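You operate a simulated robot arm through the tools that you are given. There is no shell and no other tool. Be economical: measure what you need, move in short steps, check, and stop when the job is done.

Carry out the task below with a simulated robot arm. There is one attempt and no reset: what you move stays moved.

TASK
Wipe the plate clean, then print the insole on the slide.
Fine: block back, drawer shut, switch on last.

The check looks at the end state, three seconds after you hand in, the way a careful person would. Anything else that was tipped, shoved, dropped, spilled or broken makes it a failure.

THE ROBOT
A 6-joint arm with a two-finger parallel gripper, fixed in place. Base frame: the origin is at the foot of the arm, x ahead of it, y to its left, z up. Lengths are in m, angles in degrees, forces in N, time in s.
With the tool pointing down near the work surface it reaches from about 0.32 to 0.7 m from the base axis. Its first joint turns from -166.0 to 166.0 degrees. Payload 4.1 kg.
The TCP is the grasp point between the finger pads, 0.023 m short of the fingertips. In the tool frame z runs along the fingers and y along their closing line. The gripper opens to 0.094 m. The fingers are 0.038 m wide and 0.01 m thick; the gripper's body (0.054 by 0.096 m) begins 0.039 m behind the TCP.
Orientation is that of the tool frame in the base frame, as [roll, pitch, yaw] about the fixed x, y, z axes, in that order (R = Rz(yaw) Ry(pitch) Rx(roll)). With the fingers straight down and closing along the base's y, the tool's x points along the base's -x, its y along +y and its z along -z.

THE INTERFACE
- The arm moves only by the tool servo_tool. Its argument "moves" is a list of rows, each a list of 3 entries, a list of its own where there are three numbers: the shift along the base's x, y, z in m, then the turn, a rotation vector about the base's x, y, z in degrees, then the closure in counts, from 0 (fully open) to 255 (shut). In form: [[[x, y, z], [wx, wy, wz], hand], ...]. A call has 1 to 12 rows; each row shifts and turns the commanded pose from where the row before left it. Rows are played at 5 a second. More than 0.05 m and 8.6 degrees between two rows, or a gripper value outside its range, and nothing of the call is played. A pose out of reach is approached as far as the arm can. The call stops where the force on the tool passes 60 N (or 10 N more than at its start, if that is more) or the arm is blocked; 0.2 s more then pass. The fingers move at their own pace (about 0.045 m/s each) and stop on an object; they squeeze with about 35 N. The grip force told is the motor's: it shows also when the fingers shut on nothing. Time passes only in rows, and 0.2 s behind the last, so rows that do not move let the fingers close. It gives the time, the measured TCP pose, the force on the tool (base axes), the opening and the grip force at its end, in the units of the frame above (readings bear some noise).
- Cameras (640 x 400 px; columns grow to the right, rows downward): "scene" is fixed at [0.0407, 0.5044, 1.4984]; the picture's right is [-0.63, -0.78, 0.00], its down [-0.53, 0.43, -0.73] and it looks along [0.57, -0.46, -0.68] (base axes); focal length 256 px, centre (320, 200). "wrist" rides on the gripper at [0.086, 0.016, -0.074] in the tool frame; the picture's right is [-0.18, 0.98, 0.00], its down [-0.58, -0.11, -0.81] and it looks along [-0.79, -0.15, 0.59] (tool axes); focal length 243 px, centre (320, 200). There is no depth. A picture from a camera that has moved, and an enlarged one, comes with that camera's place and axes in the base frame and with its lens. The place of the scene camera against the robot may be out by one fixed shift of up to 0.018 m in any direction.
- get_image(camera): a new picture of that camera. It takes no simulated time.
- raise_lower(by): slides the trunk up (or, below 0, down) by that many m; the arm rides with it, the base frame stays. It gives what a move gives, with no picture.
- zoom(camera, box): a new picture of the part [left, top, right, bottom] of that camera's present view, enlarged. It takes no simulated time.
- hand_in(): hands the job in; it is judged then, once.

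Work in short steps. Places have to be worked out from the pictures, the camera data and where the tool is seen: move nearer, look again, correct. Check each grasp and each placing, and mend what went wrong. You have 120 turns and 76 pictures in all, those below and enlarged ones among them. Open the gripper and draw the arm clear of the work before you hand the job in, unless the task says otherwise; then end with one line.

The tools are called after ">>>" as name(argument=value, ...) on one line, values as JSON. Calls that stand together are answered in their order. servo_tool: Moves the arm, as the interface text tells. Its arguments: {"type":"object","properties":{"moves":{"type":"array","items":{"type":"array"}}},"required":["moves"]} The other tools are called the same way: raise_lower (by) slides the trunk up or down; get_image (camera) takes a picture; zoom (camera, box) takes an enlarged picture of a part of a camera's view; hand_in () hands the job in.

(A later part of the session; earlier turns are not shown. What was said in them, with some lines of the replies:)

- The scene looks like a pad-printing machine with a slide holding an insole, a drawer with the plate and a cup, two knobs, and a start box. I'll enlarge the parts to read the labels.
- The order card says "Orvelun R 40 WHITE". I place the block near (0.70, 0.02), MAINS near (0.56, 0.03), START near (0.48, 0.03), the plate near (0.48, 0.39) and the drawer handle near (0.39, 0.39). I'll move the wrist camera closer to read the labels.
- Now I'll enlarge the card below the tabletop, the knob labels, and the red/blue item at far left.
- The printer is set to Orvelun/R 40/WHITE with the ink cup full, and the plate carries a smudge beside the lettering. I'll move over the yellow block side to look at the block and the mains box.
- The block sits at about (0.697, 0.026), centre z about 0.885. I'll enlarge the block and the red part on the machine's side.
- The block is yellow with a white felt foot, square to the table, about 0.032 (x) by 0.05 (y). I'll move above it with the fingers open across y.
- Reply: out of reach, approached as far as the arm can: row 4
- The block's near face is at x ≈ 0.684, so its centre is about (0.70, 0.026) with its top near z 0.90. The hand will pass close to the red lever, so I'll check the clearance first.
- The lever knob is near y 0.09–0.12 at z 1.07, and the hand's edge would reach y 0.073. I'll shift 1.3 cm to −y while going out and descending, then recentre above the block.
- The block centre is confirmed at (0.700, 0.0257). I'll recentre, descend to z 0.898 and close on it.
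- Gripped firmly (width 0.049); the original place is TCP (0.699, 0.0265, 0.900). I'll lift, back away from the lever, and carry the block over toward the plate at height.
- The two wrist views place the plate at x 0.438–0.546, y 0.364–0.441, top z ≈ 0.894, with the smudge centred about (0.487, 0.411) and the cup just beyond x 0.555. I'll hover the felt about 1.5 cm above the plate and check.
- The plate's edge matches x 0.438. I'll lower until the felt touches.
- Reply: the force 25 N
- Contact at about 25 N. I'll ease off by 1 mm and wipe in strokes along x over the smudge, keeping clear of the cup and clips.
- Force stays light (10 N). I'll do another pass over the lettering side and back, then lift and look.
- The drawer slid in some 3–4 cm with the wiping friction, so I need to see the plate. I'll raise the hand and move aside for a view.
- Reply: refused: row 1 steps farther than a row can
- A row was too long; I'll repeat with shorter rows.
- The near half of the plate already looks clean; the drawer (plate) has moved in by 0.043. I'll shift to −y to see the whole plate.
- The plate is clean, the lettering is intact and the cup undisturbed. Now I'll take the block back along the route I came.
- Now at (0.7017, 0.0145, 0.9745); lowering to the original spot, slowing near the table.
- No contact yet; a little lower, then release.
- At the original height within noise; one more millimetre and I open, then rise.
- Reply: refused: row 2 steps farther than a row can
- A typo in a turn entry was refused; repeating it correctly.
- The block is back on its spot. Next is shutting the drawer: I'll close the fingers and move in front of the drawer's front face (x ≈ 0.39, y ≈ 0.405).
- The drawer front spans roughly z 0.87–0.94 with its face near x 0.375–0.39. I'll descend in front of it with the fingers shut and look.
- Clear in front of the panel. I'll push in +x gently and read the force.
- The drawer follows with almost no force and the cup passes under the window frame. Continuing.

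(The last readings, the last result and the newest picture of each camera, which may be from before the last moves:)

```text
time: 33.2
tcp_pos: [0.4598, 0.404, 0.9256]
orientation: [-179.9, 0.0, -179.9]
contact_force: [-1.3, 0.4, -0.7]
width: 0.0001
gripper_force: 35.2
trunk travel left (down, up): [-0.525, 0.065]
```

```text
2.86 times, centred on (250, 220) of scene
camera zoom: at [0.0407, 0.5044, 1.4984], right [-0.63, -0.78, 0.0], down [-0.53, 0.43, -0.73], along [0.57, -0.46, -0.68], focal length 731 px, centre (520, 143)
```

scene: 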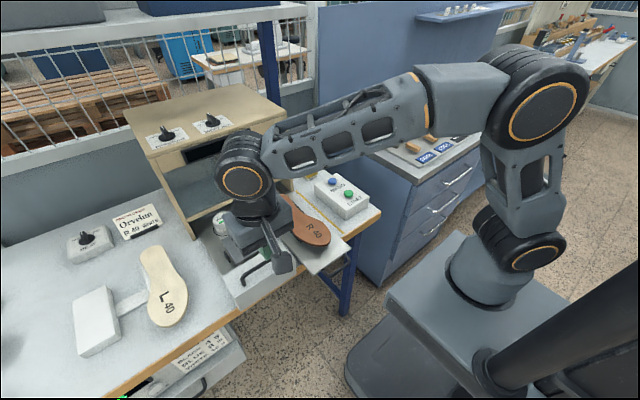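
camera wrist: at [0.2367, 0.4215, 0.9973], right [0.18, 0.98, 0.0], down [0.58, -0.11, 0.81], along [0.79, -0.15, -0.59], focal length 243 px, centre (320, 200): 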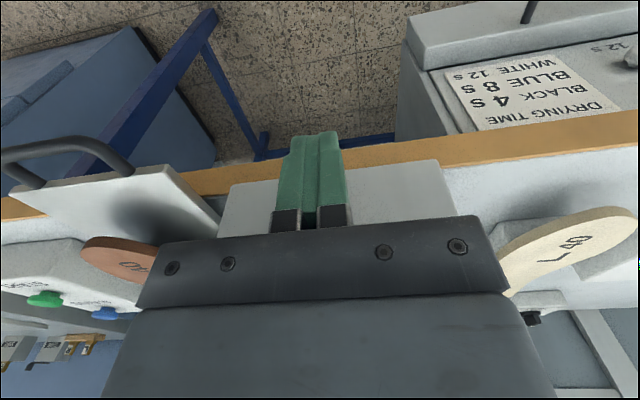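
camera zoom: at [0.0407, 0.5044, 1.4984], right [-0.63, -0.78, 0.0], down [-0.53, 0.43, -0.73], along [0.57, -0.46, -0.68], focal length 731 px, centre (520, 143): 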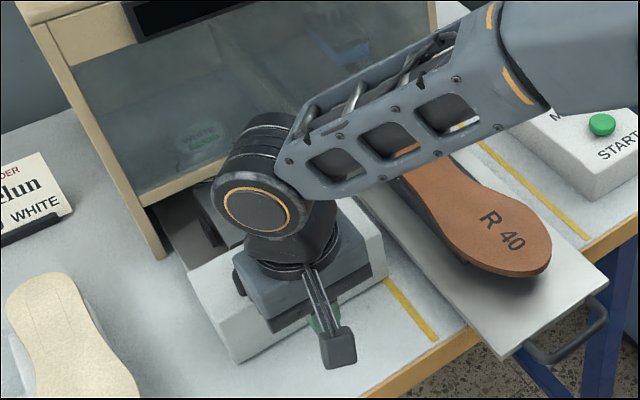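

Continuing inward until the force rises.

>>> servo_tool(moves=[[[0.015, 0, 0], [0, 0, 0], 255], [[0.015, 0, 0], [0, 0, 0], 255], [[0.015, 0, 0], [0, 0, 0], 255]])

>>> servo_tool(moves=[[[0.01, 0, 0], [0, 0, 0], 255], [[0.01, 0, 0], [0, 0, 0], 255]])

>>> zoom(camera="scene", box=[170, 150, 330, 290])

```text
time: 34.0
tcp_pos: [0.5031, 0.4041, 0.9252]
orientation: [-180.0, 0.0, -180.0]
contact_force: [-0.4, -0.2, 0.2]
width: 0.0
gripper_force: 34.6
trunk travel left (down, up): [-0.525, 0.065]
```

```text
time: 34.6
tcp_pos: [0.5246, 0.4044, 0.9247]
orientation: [180.0, 0.1, 179.9]
contact_force: [0.3, 0.0, 0.0]
width: 0.0
gripper_force: 35.3
trunk travel left (down, up): [-0.525, 0.065]
```

```text
2.86 times, centred on (250, 220) of scene
camera zoom: at [0.0407, 0.5044, 1.4984], right [-0.63, -0.78, 0.0], down [-0.53, 0.43, -0.73], along [0.57, -0.46, -0.68], focal length 731 px, centre (520, 143)
```

zoom: 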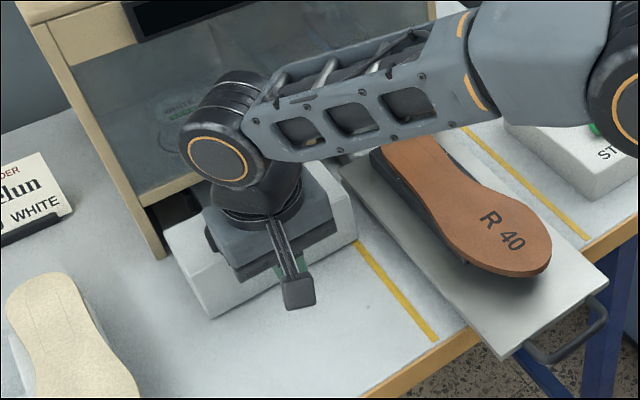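

Still free-moving; more small pushes.

>>> servo_tool(moves=[[[0.01, 0, 0], [0, 0, 0], 255], [[0.01, 0, 0], [0, 0, 0], 255], [[0.008, 0, 0], [0, 0, 0], 255]])

>>> servo_tool(moves=[[[0.006, 0, 0], [0, 0, 0], 255], [[0.006, 0, 0], [0, 0, 0], 255]])

>>> zoom(camera="scene", box=[170, 150, 330, 290])

```text
time: 35.4
tcp_pos: [0.5515, 0.4052, 0.9256]
orientation: [180.0, 0.0, -180.0]
contact_force: [-0.2, 0.0, 0.7]
width: 0.0
gripper_force: 34.8
trunk travel left (down, up): [-0.525, 0.065]
```

```text
time: 36.0
tcp_pos: [0.5583, 0.4054, 0.9255]
orientation: [-180.0, -0.3, -180.0]
contact_force: [-17.4, -7.6, -1.7]
width: 0.0
gripper_force: 35.0
trunk travel left (down, up): [-0.525, 0.065]
```

```text
2.86 times, centred on (250, 220) of scene
camera zoom: at [0.0407, 0.5044, 1.4984], right [-0.63, -0.78, 0.0], down [-0.53, 0.43, -0.73], along [0.57, -0.46, -0.68], focal length 731 px, centre (520, 143)
```

zoom: 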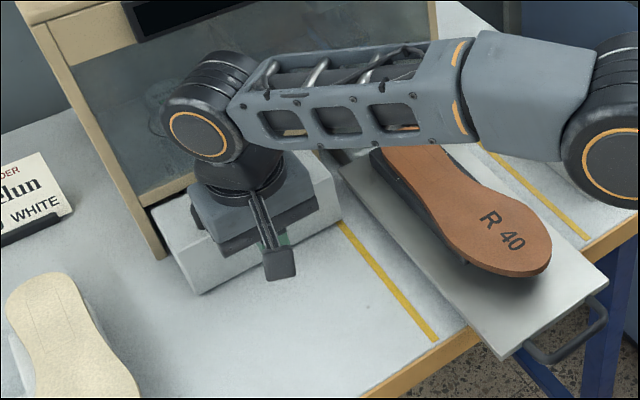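

Resistance of 17 N at TCP x 0.558, likely the stop. I'll back away and look at whether the panel meets the frame.

>>> servo_tool(moves=[[[-0.03, 0, 0], [0, 0, 0], 255], [[-0.045, 0, 0], [0, 0, 0], 255], [[-0.045, 0, 0], [0, 0, 0], 255], [[-0.045, 0, 0.02], [0, 0, 0], 255], [[0, 0, 0.048], [0, 0, 0], 255], [[0, 0, 0.048], [0, 0, 0], 255], [[0, 0, 0.048], [0, 0, 0], 255], [[0, 0, 0.048], [0, 0, 0], 255]])

>>> get_image(camera="wrist")

>>> zoom(camera="scene", box=[150, 90, 400, 270])

```text
time: 37.8
tcp_pos: [0.3986, 0.4035, 1.1363]
orientation: [180.0, 0.0, -180.0]
contact_force: [-0.4, 0.2, 0.5]
width: 0.0001
gripper_force: 34.7
trunk travel left (down, up): [-0.525, 0.065]
```

```text
31 pictures are left
camera wrist: at [0.312, 0.4207, 1.2106], right [0.18, 0.98, 0.0], down [0.58, -0.11, 0.81], along [0.79, -0.15, -0.59], focal length 243 px, centre (320, 200)
```

wrist: 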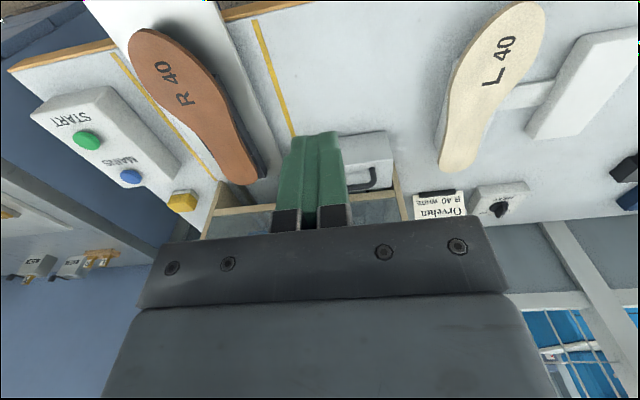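

```text
2.22 times, centred on (275, 180) of scene
camera zoom: at [0.0407, 0.5044, 1.4984], right [-0.63, -0.78, 0.0], down [-0.53, 0.43, -0.73], along [0.57, -0.46, -0.68], focal length 569 px, centre (420, 244)
```

zoom: 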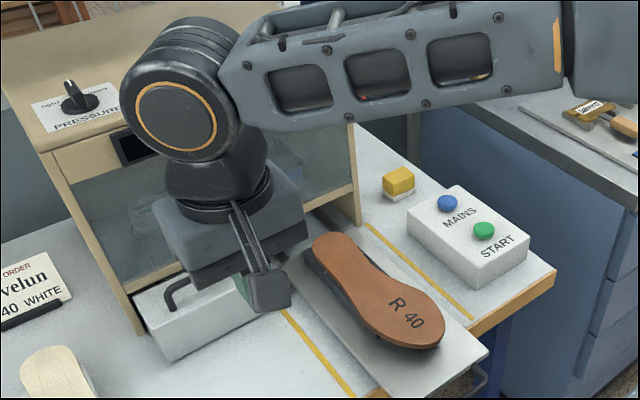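

The drawer is against the frame. Before switching anything on, I want to understand the red lever and the slide lane, so I'll move to view that side.

>>> servo_tool(moves=[[[0.011, -0.0405, 0.0065], [0, 0, 0], 255], [[0.011, -0.0405, 0.0065], [0, 0, 0], 255], [[0.011, -0.0405, 0.0065], [0, 0, 0], 255], [[0.011, -0.0405, 0.0065], [0, 0, 0], 255], [[0.011, -0.0405, 0.0065], [0, 0, 0], 255], [[0.011, -0.0405, 0.0065], [0, 0, 0], 255], [[0.011, -0.0405, 0.0065], [0, 0, 0], 255], [[0.011, -0.0405, 0.0065], [0, 0, 0], 255], [[0.011, -0.0405, 0.0065], [0, 0, 0], 255], [[0.011, -0.0405, 0.0065], [0, 0, 0], 255]])

>>> get_image(camera="wrist")

>>> zoom(camera="scene", box=[140, 90, 350, 280])

```text
time: 40.0
tcp_pos: [0.5087, -0.0002, 1.2021]
orientation: [180.0, 0.0, 180.0]
contact_force: [-0.1, 0.3, 0.6]
width: 0.0
gripper_force: 35.0
trunk travel left (down, up): [-0.525, 0.065]
```

```text
29 pictures are left
camera wrist: at [0.4222, 0.0168, 1.2753], right [0.18, 0.98, 0.0], down [0.58, -0.11, 0.81], along [0.79, -0.15, -0.59], focal length 243 px, centre (320, 200)
```

wrist: 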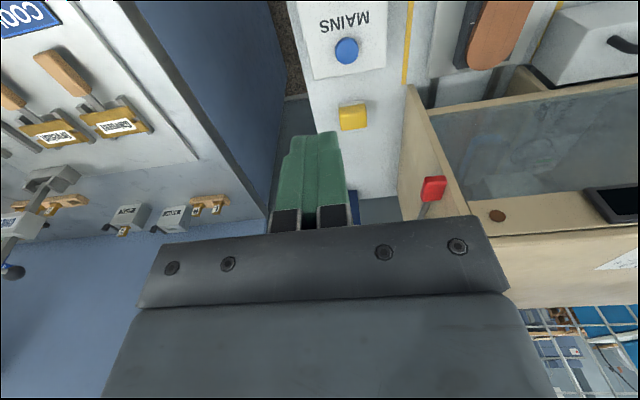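

```text
2.11 times, centred on (245, 185) of scene
camera zoom: at [0.0407, 0.5044, 1.4984], right [-0.63, -0.78, 0.0], down [-0.53, 0.43, -0.73], along [0.57, -0.46, -0.68], focal length 539 px, centre (478, 232)
```

zoom: 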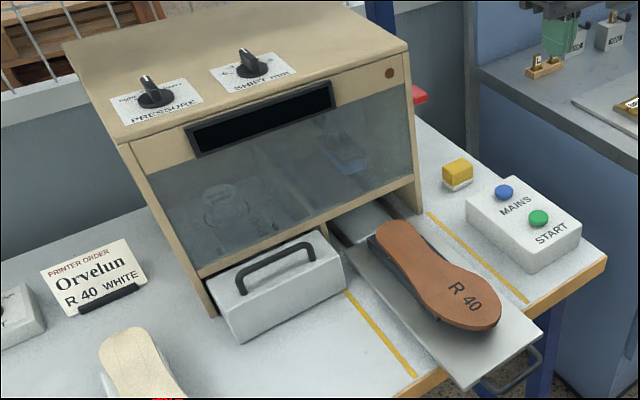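

The drawer is flush with the frame. The slide carries its own pull handle, so it is a hand slide that must go under the pad. I'll go look at its outer end (about x 0.34, y 0.21).

>>> servo_tool(moves=[[[-0.035, 0.033, 0], [0, 0, 0], 255], [[-0.035, 0.033, 0], [0, 0, 0], 255], [[-0.035, 0.033, 0], [0, 0, 0], 255], [[-0.035, 0.034, 0], [0, 0, 0], 255], [[-0.035, 0.034, 0], [0, 0, 0], 255], [[-0.035, 0.034, 0], [0, 0, 0], 255], [[-0.01, 0.0, -0.045], [0, 0, 0], 255], [[-0.01, 0, -0.045], [0, 0, 0], 255], [[-0.005, 0.0, -0.045], [0, 0, 0], 255]])

>>> get_image(camera="wrist")

>>> zoom(camera="scene", box=[240, 180, 400, 310])

```text
time: 42.0
tcp_pos: [0.2732, 0.1992, 1.0652]
orientation: [-180.0, 0.0, -179.9]
contact_force: [0.5, 0.1, -0.2]
width: 0.0
gripper_force: 35.1
trunk travel left (down, up): [-0.525, 0.065]
```

```text
27 pictures are left
camera wrist: at [0.1869, 0.2164, 1.1388], right [0.18, 0.98, 0.0], down [0.58, -0.11, 0.81], along [0.79, -0.15, -0.59], focal length 243 px, centre (320, 200)
```

wrist: 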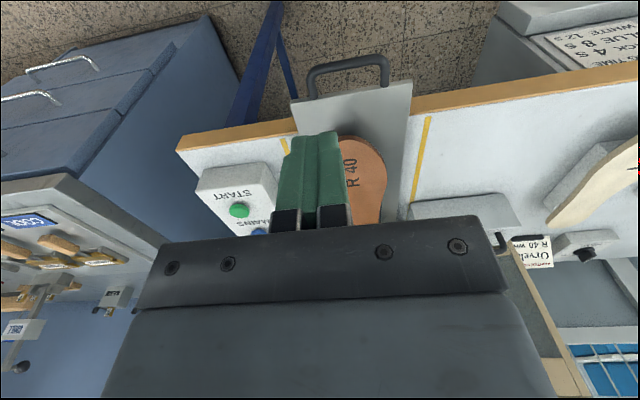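

```text
3.08 times, centred on (320, 245) of scene
camera zoom: at [0.0407, 0.5044, 1.4984], right [-0.63, -0.78, 0.0], down [-0.53, 0.43, -0.73], along [0.57, -0.46, -0.68], focal length 787 px, centre (320, 62)
```

zoom: 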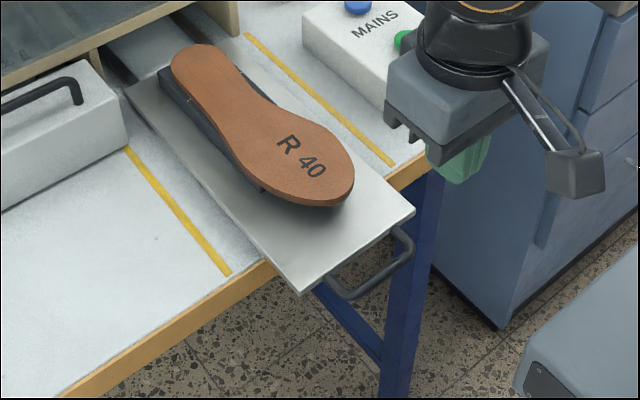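

The slide's end edge is at about (0.34, 0.222) and its handle bar about x 0.307, z ≈ 0.88. I'll descend just outside the bar with the fingertips slightly above table level.

>>> servo_tool(moves=[[[-0.004, 0.024, -0.02], [0, 0, 0], 255], [[0, 0, -0.045], [0, 0, 0], 255], [[0, 0, -0.045], [0, 0, 0], 255], [[0, 0, -0.045], [0, 0, 0], 255], [[0, 0, -0.018], [0, 0, 0], 255]])

>>> get_image(camera="wrist")

```text
time: 43.2
tcp_pos: [0.2688, 0.2245, 0.8922]
orientation: [-180.0, -0.1, 180.0]
contact_force: [0.2, 0.1, 0.2]
width: 0.0004
gripper_force: 35.2
trunk travel left (down, up): [-0.525, 0.065]
```

```text
25 pictures are left
camera wrist: at [0.1817, 0.2425, 0.9674], right [0.18, 0.98, 0.0], down [0.58, -0.11, 0.81], along [0.79, -0.15, -0.59], focal length 243 px, centre (320, 200)
```

wrist: 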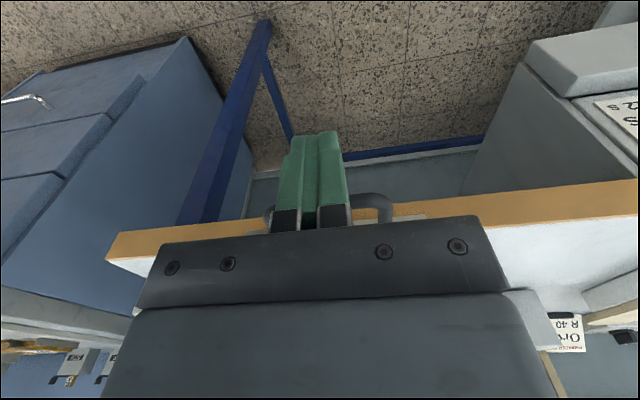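

The handle's loop is right behind the fingers at z ≈ 0.877. I'll push in gently to see whether the slide moves freely.

>>> servo_tool(moves=[[[0.01, 0.002, 0], [0, 0, 0], 255], [[0.01, 0.002, 0], [0, 0, 0], 255], [[0.01, 0, 0], [0, 0, 0], 255], [[0.01, 0, 0], [0, 0, 0], 255], [[0.01, 0, 0], [0, 0, 0], 255]])

>>> zoom(camera="scene", box=[220, 150, 380, 280])

```text
time: 44.4
tcp_pos: [0.3192, 0.2296, 0.8945]
orientation: [-180.0, 0.0, -180.0]
contact_force: [0.4, 0.0, -0.1]
width: 0.0
gripper_force: 34.9
trunk travel left (down, up): [-0.525, 0.065]
```

```text
3.08 times, centred on (300, 215) of scene
camera zoom: at [0.0407, 0.5044, 1.4984], right [-0.63, -0.78, 0.0], down [-0.53, 0.43, -0.73], along [0.57, -0.46, -0.68], focal length 787 px, centre (382, 154)
```

zoom: 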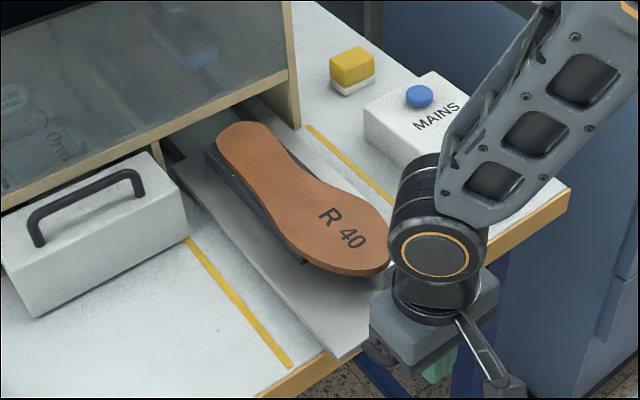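

The slide runs freely by hand, so it's meant to be pushed in. Continuing, watching the insole clear the frame.

>>> servo_tool(moves=[[[0.012, 0, 0], [0, 0, 0], 255], [[0.012, 0, 0], [0, 0, 0], 255], [[0.012, 0, 0], [0, 0, 0], 255], [[0.012, 0, 0], [0, 0, 0], 255], [[0.012, 0, 0], [0, 0, 0], 255], [[0.012, 0, 0], [0, 0, 0], 255]])

>>> zoom(camera="scene", box=[200, 130, 360, 260])

```text
time: 45.8
tcp_pos: [0.3912, 0.229, 0.8927]
orientation: [179.9, 0.0, 180.0]
contact_force: [-0.4, 0.6, -0.6]
width: 0.0002
gripper_force: 34.7
trunk travel left (down, up): [-0.525, 0.065]
```

```text
3.08 times, centred on (280, 195) of scene
camera zoom: at [0.0407, 0.5044, 1.4984], right [-0.63, -0.78, 0.0], down [-0.53, 0.43, -0.73], along [0.57, -0.46, -0.68], focal length 787 px, centre (443, 215)
```

zoom: 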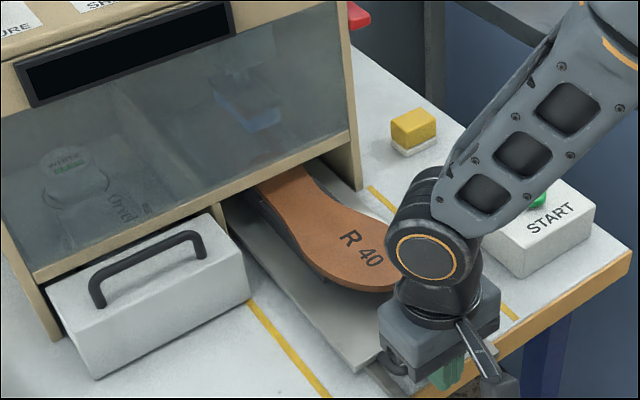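

The insole enters cleanly. Continuing in.

>>> servo_tool(moves=[[[0.012, 0, 0], [0, 0, 0], 255], [[0.012, 0, 0], [0, 0, 0], 255], [[0.012, 0, 0], [0, 0, 0], 255], [[0.012, 0, 0], [0, 0, 0], 255], [[0.01, 0, 0], [0, 0, 0], 255]])

>>> servo_tool(moves=[[[0.01, 0, 0], [0, 0, 0], 255], [[0.01, 0, 0], [0, 0, 0], 255], [[0.01, 0, 0], [0, 0, 0], 255]])

>>> zoom(camera="scene", box=[200, 130, 360, 260])

```text
time: 47.0
tcp_pos: [0.4497, 0.2304, 0.8952]
orientation: [179.9, 0.0, -180.0]
contact_force: [0.1, 0.6, -0.4]
width: 0.0002
gripper_force: 35.3
trunk travel left (down, up): [-0.525, 0.065]
```

```text
time: 47.7
tcp_pos: [0.4579, 0.2307, 0.8933]
orientation: [-179.3, -1.5, -179.9]
contact_force: [-31.7, 8.0, 16.4]
width: 0.0001
gripper_force: 34.7
trunk travel left (down, up): [-0.525, 0.065]
stopped in row 3: the force on the tool passed its limit (the readings are from after the stop); the commanded pose is now the measured one
```

```text
3.08 times, centred on (280, 195) of scene
camera zoom: at [0.0407, 0.5044, 1.4984], right [-0.63, -0.78, 0.0], down [-0.53, 0.43, -0.73], along [0.57, -0.46, -0.68], focal length 787 px, centre (443, 215)
```

zoom: 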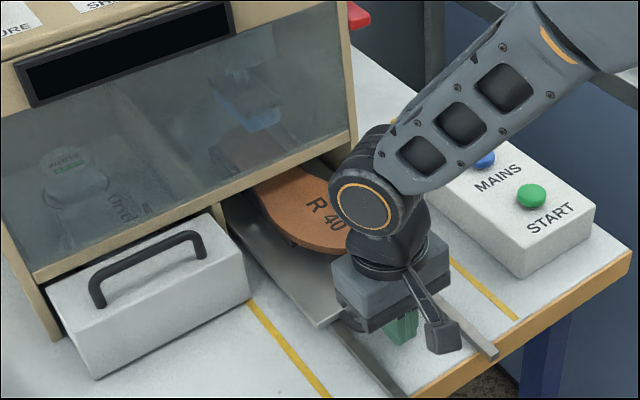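

The slide hit its stop; the heel's print field is now under the pad. I'll back off, rise, and look at the whole.

>>> servo_tool(moves=[[[-0.02, 0, 0], [0, 0, 0], 255], [[-0.045, 0, 0], [0, 0, 0], 255], [[-0.045, 0, 0.01], [0, 0, 0], 255], [[-0.02, 0, 0.045], [0, 0, 0], 255], [[0, 0, 0.048], [0, 0, 0], 255], [[0, -0.01, 0.048], [0, 0, 0], 255], [[0, -0.02, 0.045], [0, 0, 0], 255], [[0, -0.02, 0.045], [0, 0, 0], 255]])

>>> get_image(camera="wrist")

>>> zoom(camera="scene", box=[150, 110, 370, 280])

```text
time: 49.5
tcp_pos: [0.3328, 0.1791, 1.1334]
orientation: [-179.4, -1.5, -180.0]
contact_force: [-0.8, -0.6, -0.3]
width: 0.0
gripper_force: 34.7
trunk travel left (down, up): [-0.525, 0.065]
```

```text
21 pictures are left
camera wrist: at [0.2468, 0.1975, 1.2095], right [0.18, 0.98, -0.01], down [0.6, -0.1, 0.79], along [0.78, -0.15, -0.61], focal length 243 px, centre (320, 200)
```

wrist: 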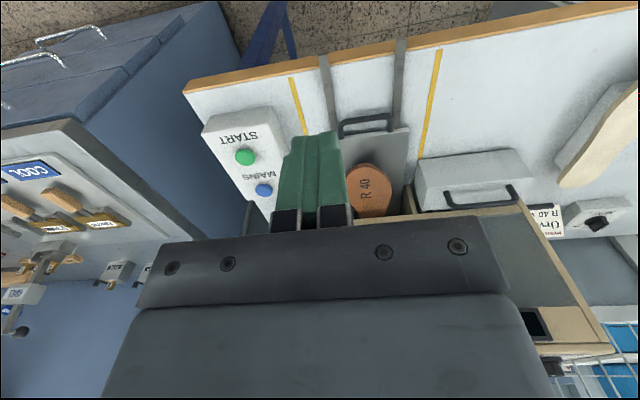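

```text
2.35 times, centred on (260, 195) of scene
camera zoom: at [0.0407, 0.5044, 1.4984], right [-0.63, -0.78, 0.0], down [-0.53, 0.43, -0.73], along [0.57, -0.46, -0.68], focal length 602 px, centre (461, 212)
```

zoom: 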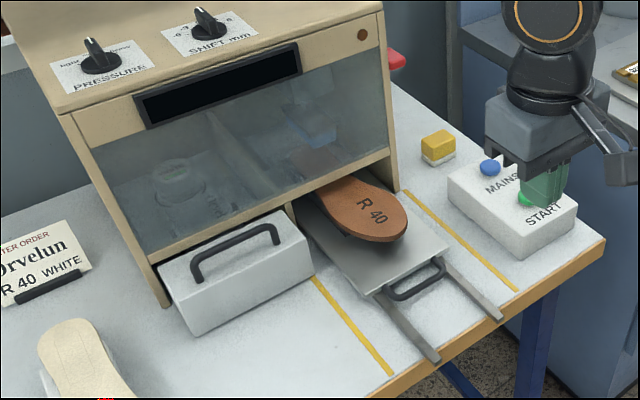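

The slide sits at its stop on its rails, everything else is in place. MAINS triangulates to (0.572, 0.026, top ≈ 0.917). Level the tool and move above it with shut fingers.

>>> servo_tool(moves=[[[0.0342, -0.0219, -0.01], [0.6, -1.5, 0], 255], [[0.0342, -0.0219, -0.01], [0, 0, 0], 255], [[0.0342, -0.0219, -0.01], [0, 0, 0], 255], [[0.0342, -0.0219, -0.01], [0, 0, 0], 255], [[0.0342, -0.0219, -0.01], [0, 0, 0], 255], [[0.0342, -0.0219, -0.01], [0, 0, 0], 255], [[0.0342, -0.0219, -0.01], [0, 0, 0], 255], [[0, 0, -0.04], [0, 0, 0], 255], [[0, 0, -0.04], [0, 0, 0], 255], [[0, 0, -0.015], [0, 0, 0], 255]])

>>> get_image(camera="wrist")

>>> zoom(camera="scene", box=[270, 110, 390, 230])

```text
time: 51.7
tcp_pos: [0.5722, 0.0261, 0.9677]
orientation: [179.8, 0.0, 180.0]
contact_force: [0.3, 0.2, 1.2]
width: 0.0001
gripper_force: 34.6
trunk travel left (down, up): [-0.525, 0.065]
```

```text
19 pictures are left
camera wrist: at [0.4845, 0.0426, 1.0415], right [0.18, 0.98, 0.0], down [0.58, -0.11, 0.81], along [0.79, -0.15, -0.59], focal length 243 px, centre (320, 200)
```

wrist: 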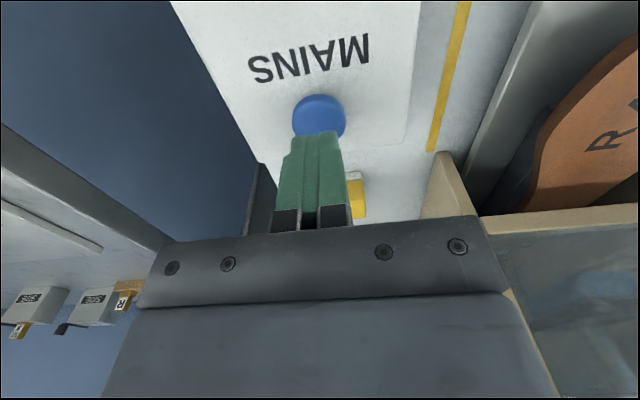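

```text
3.33 times, centred on (330, 170) of scene
camera zoom: at [0.0407, 0.5044, 1.4984], right [-0.63, -0.78, 0.0], down [-0.53, 0.43, -0.73], along [0.57, -0.46, -0.68], focal length 853 px, centre (287, 300)
```

zoom: 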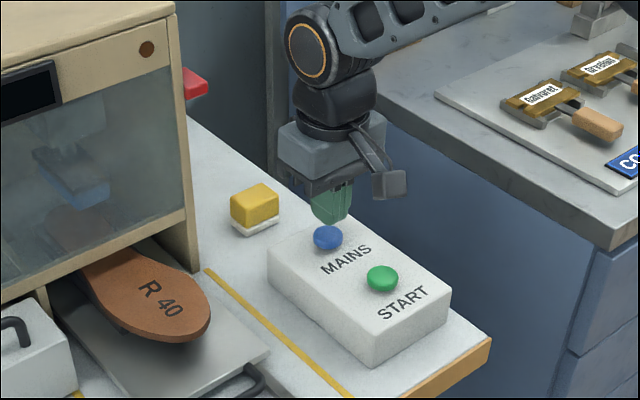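

The button is under the fingertips (≈0.567, 0.0265). Pressing MAINS down in small steps.

>>> servo_tool(moves=[[[-0.004, 0.0005, -0.01], [0, 0, 0], 255], [[0, 0, -0.008], [0, 0, 0], 255], [[0, 0, -0.004], [0, 0, 0], 255], [[0, 0, -0.003], [0, 0, 0], 255], [[0, 0, -0.002], [0, 0, 0], 255]])

```text
time: 52.9
tcp_pos: [0.569, 0.0266, 0.9415]
orientation: [179.9, 0.2, -180.0]
contact_force: [-1.2, -0.9, 5.3]
width: 0.0
gripper_force: 35.2
trunk travel left (down, up): [-0.525, 0.065]
```

Contact at z 0.9415 with 5 N. A few more millimetres to press through, then lift and look.

>>> servo_tool(moves=[[[0, 0, -0.002], [0, 0, 0], 255], [[0, 0, -0.002], [0, 0, 0], 255], [[0, 0, -0.0015], [0, 0, 0], 255]])

>>> zoom(camera="scene", box=[150, 100, 370, 250])

```text
time: 53.7
tcp_pos: [0.5682, 0.0266, 0.9378]
orientation: [179.9, 0.6, 179.9]
contact_force: [0.1, -2.3, 27.3]
width: 0.0001
gripper_force: 34.8
trunk travel left (down, up): [-0.525, 0.065]
```

```text
2.67 times, centred on (260, 175) of scene
camera zoom: at [0.0407, 0.5044, 1.4984], right [-0.63, -0.78, 0.0], down [-0.53, 0.43, -0.73], along [0.57, -0.46, -0.68], focal length 682 px, centre (480, 267)
```

zoom: 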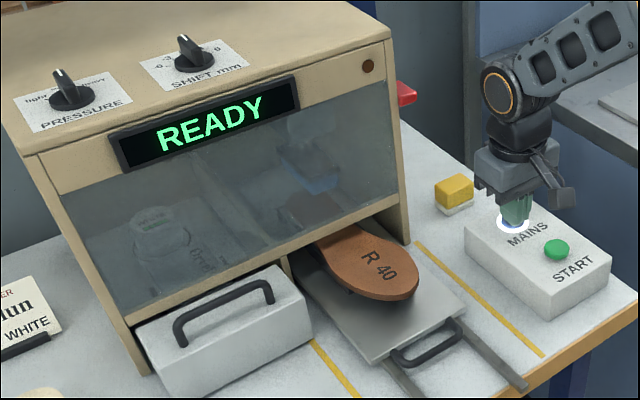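

The display shows READY and MAINS is lit. I'll lift, move over START (≈0.486, 0.0275) and check the display still says READY.

>>> servo_tool(moves=[[[0, 0, 0.03], [0, 0, 0], 255], [[-0.041, 0.0005, 0], [0, -0.3, 0], 255], [[-0.041, 0.0005, 0], [0, 0, 0], 255]])

>>> zoom(camera="scene", box=[150, 100, 370, 250])

>>> get_image(camera="wrist")

```text
time: 54.5
tcp_pos: [0.487, 0.0267, 0.9657]
orientation: [179.8, 0.5, -180.0]
contact_force: [0.4, 0.2, -0.3]
width: 0.0
gripper_force: 34.9
trunk travel left (down, up): [-0.525, 0.065]
```

```text
2.67 times, centred on (260, 175) of scene
camera zoom: at [0.0407, 0.5044, 1.4984], right [-0.63, -0.78, 0.0], down [-0.53, 0.43, -0.73], along [0.57, -0.46, -0.68], focal length 682 px, centre (480, 267)
```

zoom: 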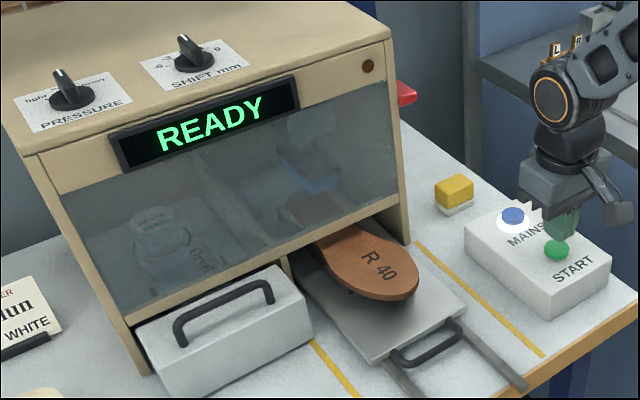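

```text
15 pictures are left
camera wrist: at [0.3999, 0.0432, 1.0398], right [0.18, 0.98, 0.0], down [0.57, -0.11, 0.81], along [0.8, -0.15, -0.59], focal length 243 px, centre (320, 200)
```

wrist: 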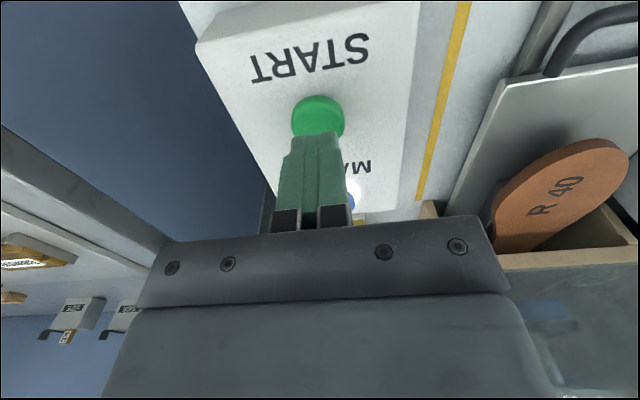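

READY persists and START lies under the fingertips the same way MAINS did. Pressing START.

>>> servo_tool(moves=[[[-0.002, 0.0005, -0.012], [0, -0.4, 0], 255], [[0, 0, -0.008], [0, 0, 0], 255], [[0, 0, -0.004], [0, 0, 0], 255], [[0, 0, -0.003], [0, 0, 0], 255], [[0, 0, -0.0015], [0, 0, 0], 255]])

>>> zoom(camera="scene", box=[150, 100, 370, 250])

```text
time: 55.7
tcp_pos: [0.4856, 0.0259, 0.9381]
orientation: [180.0, 1.2, 179.9]
contact_force: [5.4, -5.9, 25.7]
width: 0.0001
gripper_force: 35.2
trunk travel left (down, up): [-0.525, 0.065]
```

```text
2.67 times, centred on (260, 175) of scene
camera zoom: at [0.0407, 0.5044, 1.4984], right [-0.63, -0.78, 0.0], down [-0.53, 0.43, -0.73], along [0.57, -0.46, -0.68], focal length 682 px, centre (480, 267)
```

zoom: 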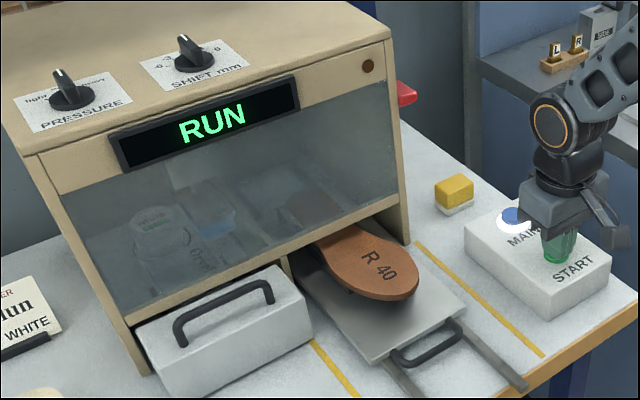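

RUN is displayed and the pad is moving. I'll lift off the button and wait for the cycle to end.

>>> servo_tool(moves=[[[0, 0, 0.02], [0, -0.8, 0], 255], [[0, 0, 0.045], [0, 0, 0], 255], [[-0.02, 0, 0.045], [0, 0, 0], 255], [[-0.04, 0, 0.02], [0, 0, 0], 255], [[0, 0, 0], [0, 0, 0], 255], [[0, 0, 0], [0, 0, 0], 255], [[0, 0, 0], [0, 0, 0], 255], [[0, 0, 0], [0, 0, 0], 255], [[0, 0, 0], [0, 0, 0], 255], [[0, 0, 0], [0, 0, 0], 255], [[0, 0, 0], [0, 0, 0], 255], [[0, 0, 0], [0, 0, 0], 255]])

>>> servo_tool(moves=[[[0, 0, 0], [0, 0, 0], 255], [[0, 0, 0], [0, 0, 0], 255], [[0, 0, 0], [0, 0, 0], 255], [[0, 0, 0], [0, 0, 0], 255], [[0, 0, 0], [0, 0, 0], 255], [[0, 0, 0], [0, 0, 0], 255], [[0, 0, 0], [0, 0, 0], 255], [[0, 0, 0], [0, 0, 0], 255], [[0, 0, 0], [0, 0, 0], 255], [[0, 0, 0], [0, 0, 0], 255], [[0, 0, 0], [0, 0, 0], 255], [[0, 0, 0], [0, 0, 0], 255]])

>>> zoom(camera="scene", box=[150, 100, 370, 250])

```text
time: 58.3
tcp_pos: [0.4245, 0.0278, 1.0659]
orientation: [179.9, 1.8, -179.9]
contact_force: [0.1, 0.3, -0.1]
width: 0.0
gripper_force: 35.1
trunk travel left (down, up): [-0.525, 0.065]
```

```text
time: 60.9
tcp_pos: [0.4259, 0.0271, 1.0662]
orientation: [179.9, 1.6, -179.9]
contact_force: [0.6, 0.8, -0.8]
width: 0.0003
gripper_force: 34.7
trunk travel left (down, up): [-0.525, 0.065]
```

```text
2.67 times, centred on (260, 175) of scene
camera zoom: at [0.0407, 0.5044, 1.4984], right [-0.63, -0.78, 0.0], down [-0.53, 0.43, -0.73], along [0.57, -0.46, -0.68], focal length 682 px, centre (480, 267)
```

zoom: 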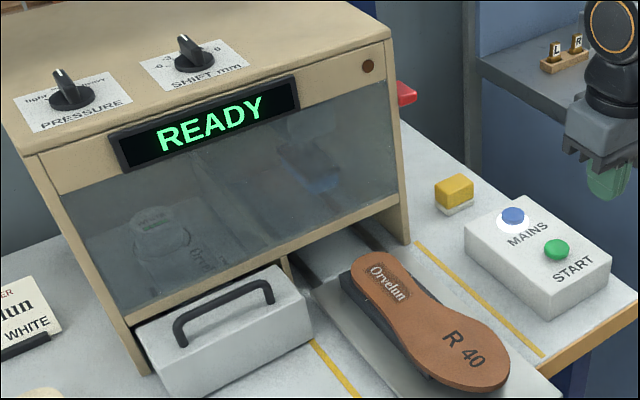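

The machine finished, sent the slide back out, and the heel now bears "Orvelun". I'll check the print quality and placing.

>>> zoom(camera="scene", box=[255, 180, 345, 255])

>>> get_image(camera="scene")

```text
5.33 times, centred on (300, 218) of scene
camera zoom: at [0.0407, 0.5044, 1.4984], right [-0.63, -0.78, 0.0], down [-0.53, 0.43, -0.73], along [0.57, -0.46, -0.68], focal length 1364 px, centre (427, 107)
```

zoom: 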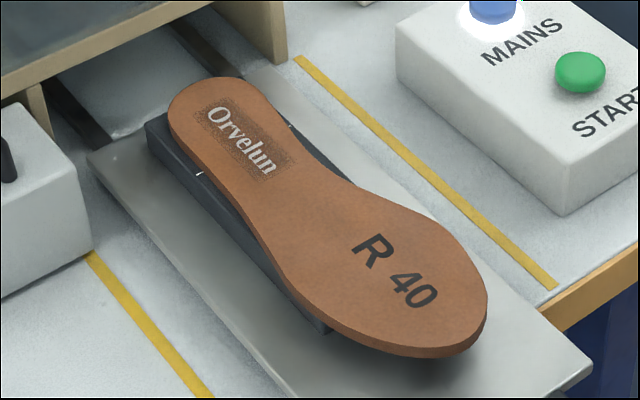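

```text
11 pictures are left
```

scene: 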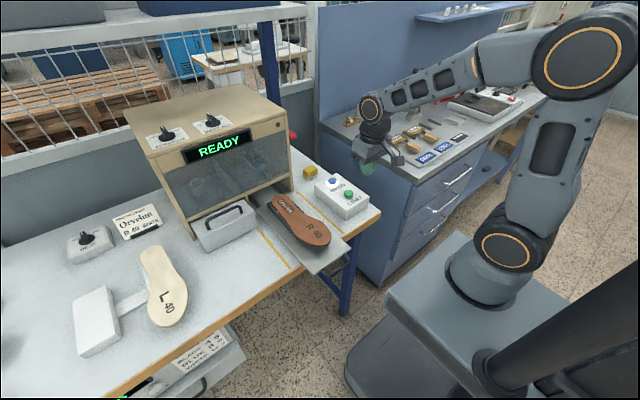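

The print is there, but I see a dark haze around the white letters. I'll bring the wrist camera close to judge whether it is a smear.

>>> servo_tool(moves=[[[0.03, 0.028, 0], [0, 1.6, 0], 255], [[0.03, 0.028, 0], [0, 0, 0], 255], [[0.03, 0.028, 0], [0, 0, 0], 255], [[0.03, 0.028, -0.02], [0, 0, 0], 255], [[0, 0, -0.025], [0, 0, 0], 255]])

>>> zoom(camera="wrist", box=[340, 0, 560, 140])

```text
time: 62.1
tcp_pos: [0.5462, 0.1421, 1.0211]
orientation: [180.0, 0.1, -180.0]
contact_force: [-0.1, -0.5, 0.5]
width: 0.0
gripper_force: 35.0
trunk travel left (down, up): [-0.525, 0.065]
```

```text
2.86 times, centred on (450, 70) of wrist
camera zoom: at [0.4592, 0.1585, 1.0946], right [0.18, 0.98, 0.0], down [0.58, -0.11, 0.81], along [0.79, -0.15, -0.59], focal length 693 px, centre (-51, 571)
```

zoom: 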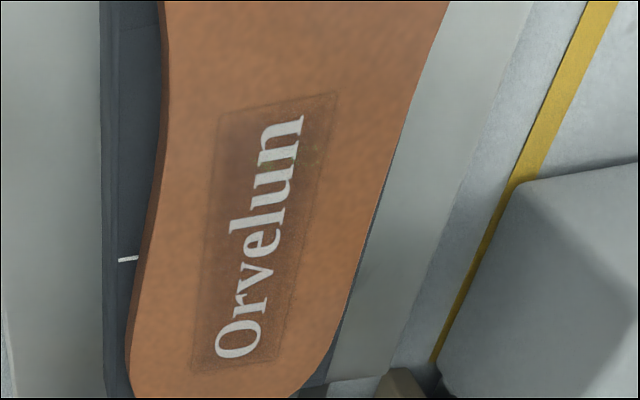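

The lettering is crisp, white and inside the marked field; the faint shading is just the field's patch. Now I'll open the gripper and draw the arm clear.

>>> servo_tool(moves=[[[0, 0, 0.045], [0, 0, 0], 255], [[0, 0, 0.045], [0, 0, 0], 255], [[-0.03, 0, 0.035], [0, 0, 0], 0], [[-0.04, 0, 0.025], [0, 0, 0], 0], [[-0.045, 0, 0.02], [0, 0, 0], 0], [[-0.045, 0, 0.02], [0, 0, 0], 0], [[-0.045, 0, 0.02], [0, 0, 0], 0], [[-0.04, 0, 0.02], [0, 0, 0], 0]])

>>> get_image(camera="scene")

>>> zoom(camera="scene", box=[120, 90, 400, 265])

```text
time: 63.9
tcp_pos: [0.2988, 0.1385, 1.249]
orientation: [179.9, 0.1, -180.0]
contact_force: [0.6, -0.4, -0.2]
width: 0.0941
gripper_force: 0.0
trunk travel left (down, up): [-0.525, 0.065]
```

```text
9 pictures are left
```

scene: 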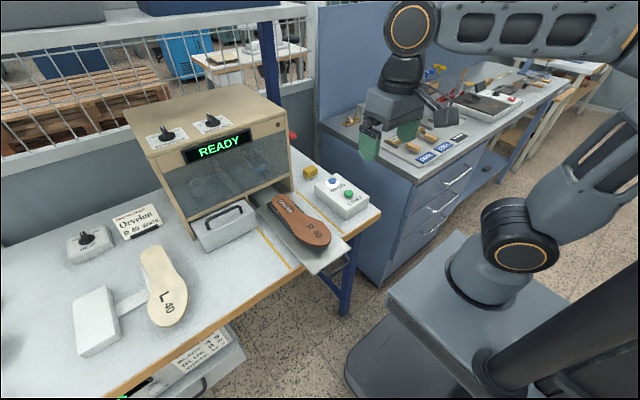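

```text
2.29 times, centred on (260, 178) of scene
camera zoom: at [0.0407, 0.5044, 1.4984], right [-0.63, -0.78, 0.0], down [-0.53, 0.43, -0.73], along [0.57, -0.46, -0.68], focal length 585 px, centre (457, 251)
```

zoom: 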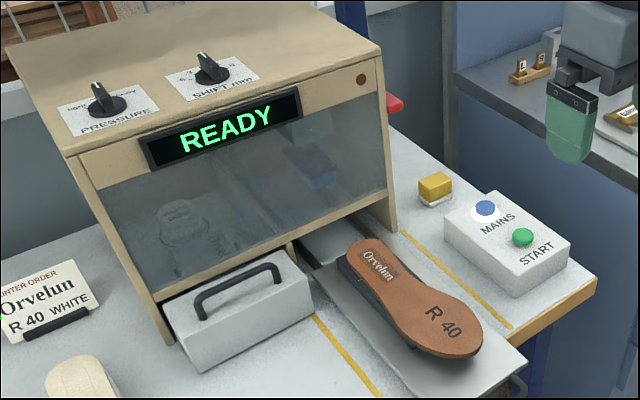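

The block is back on its spot, the drawer shut, mains on, and the insole printed, with the gripper open and clear. Handing in.

>>> hand_in()

```text
The job is handed in.
```

I wiped the plate clean, put the block back, shut the drawer, pushed the slide in, then switched MAINS on and printed "Orvelun" in white on the R 40 insole; close up, a faint darker patch shows around the letters, which I took for the print field rather than a smear.
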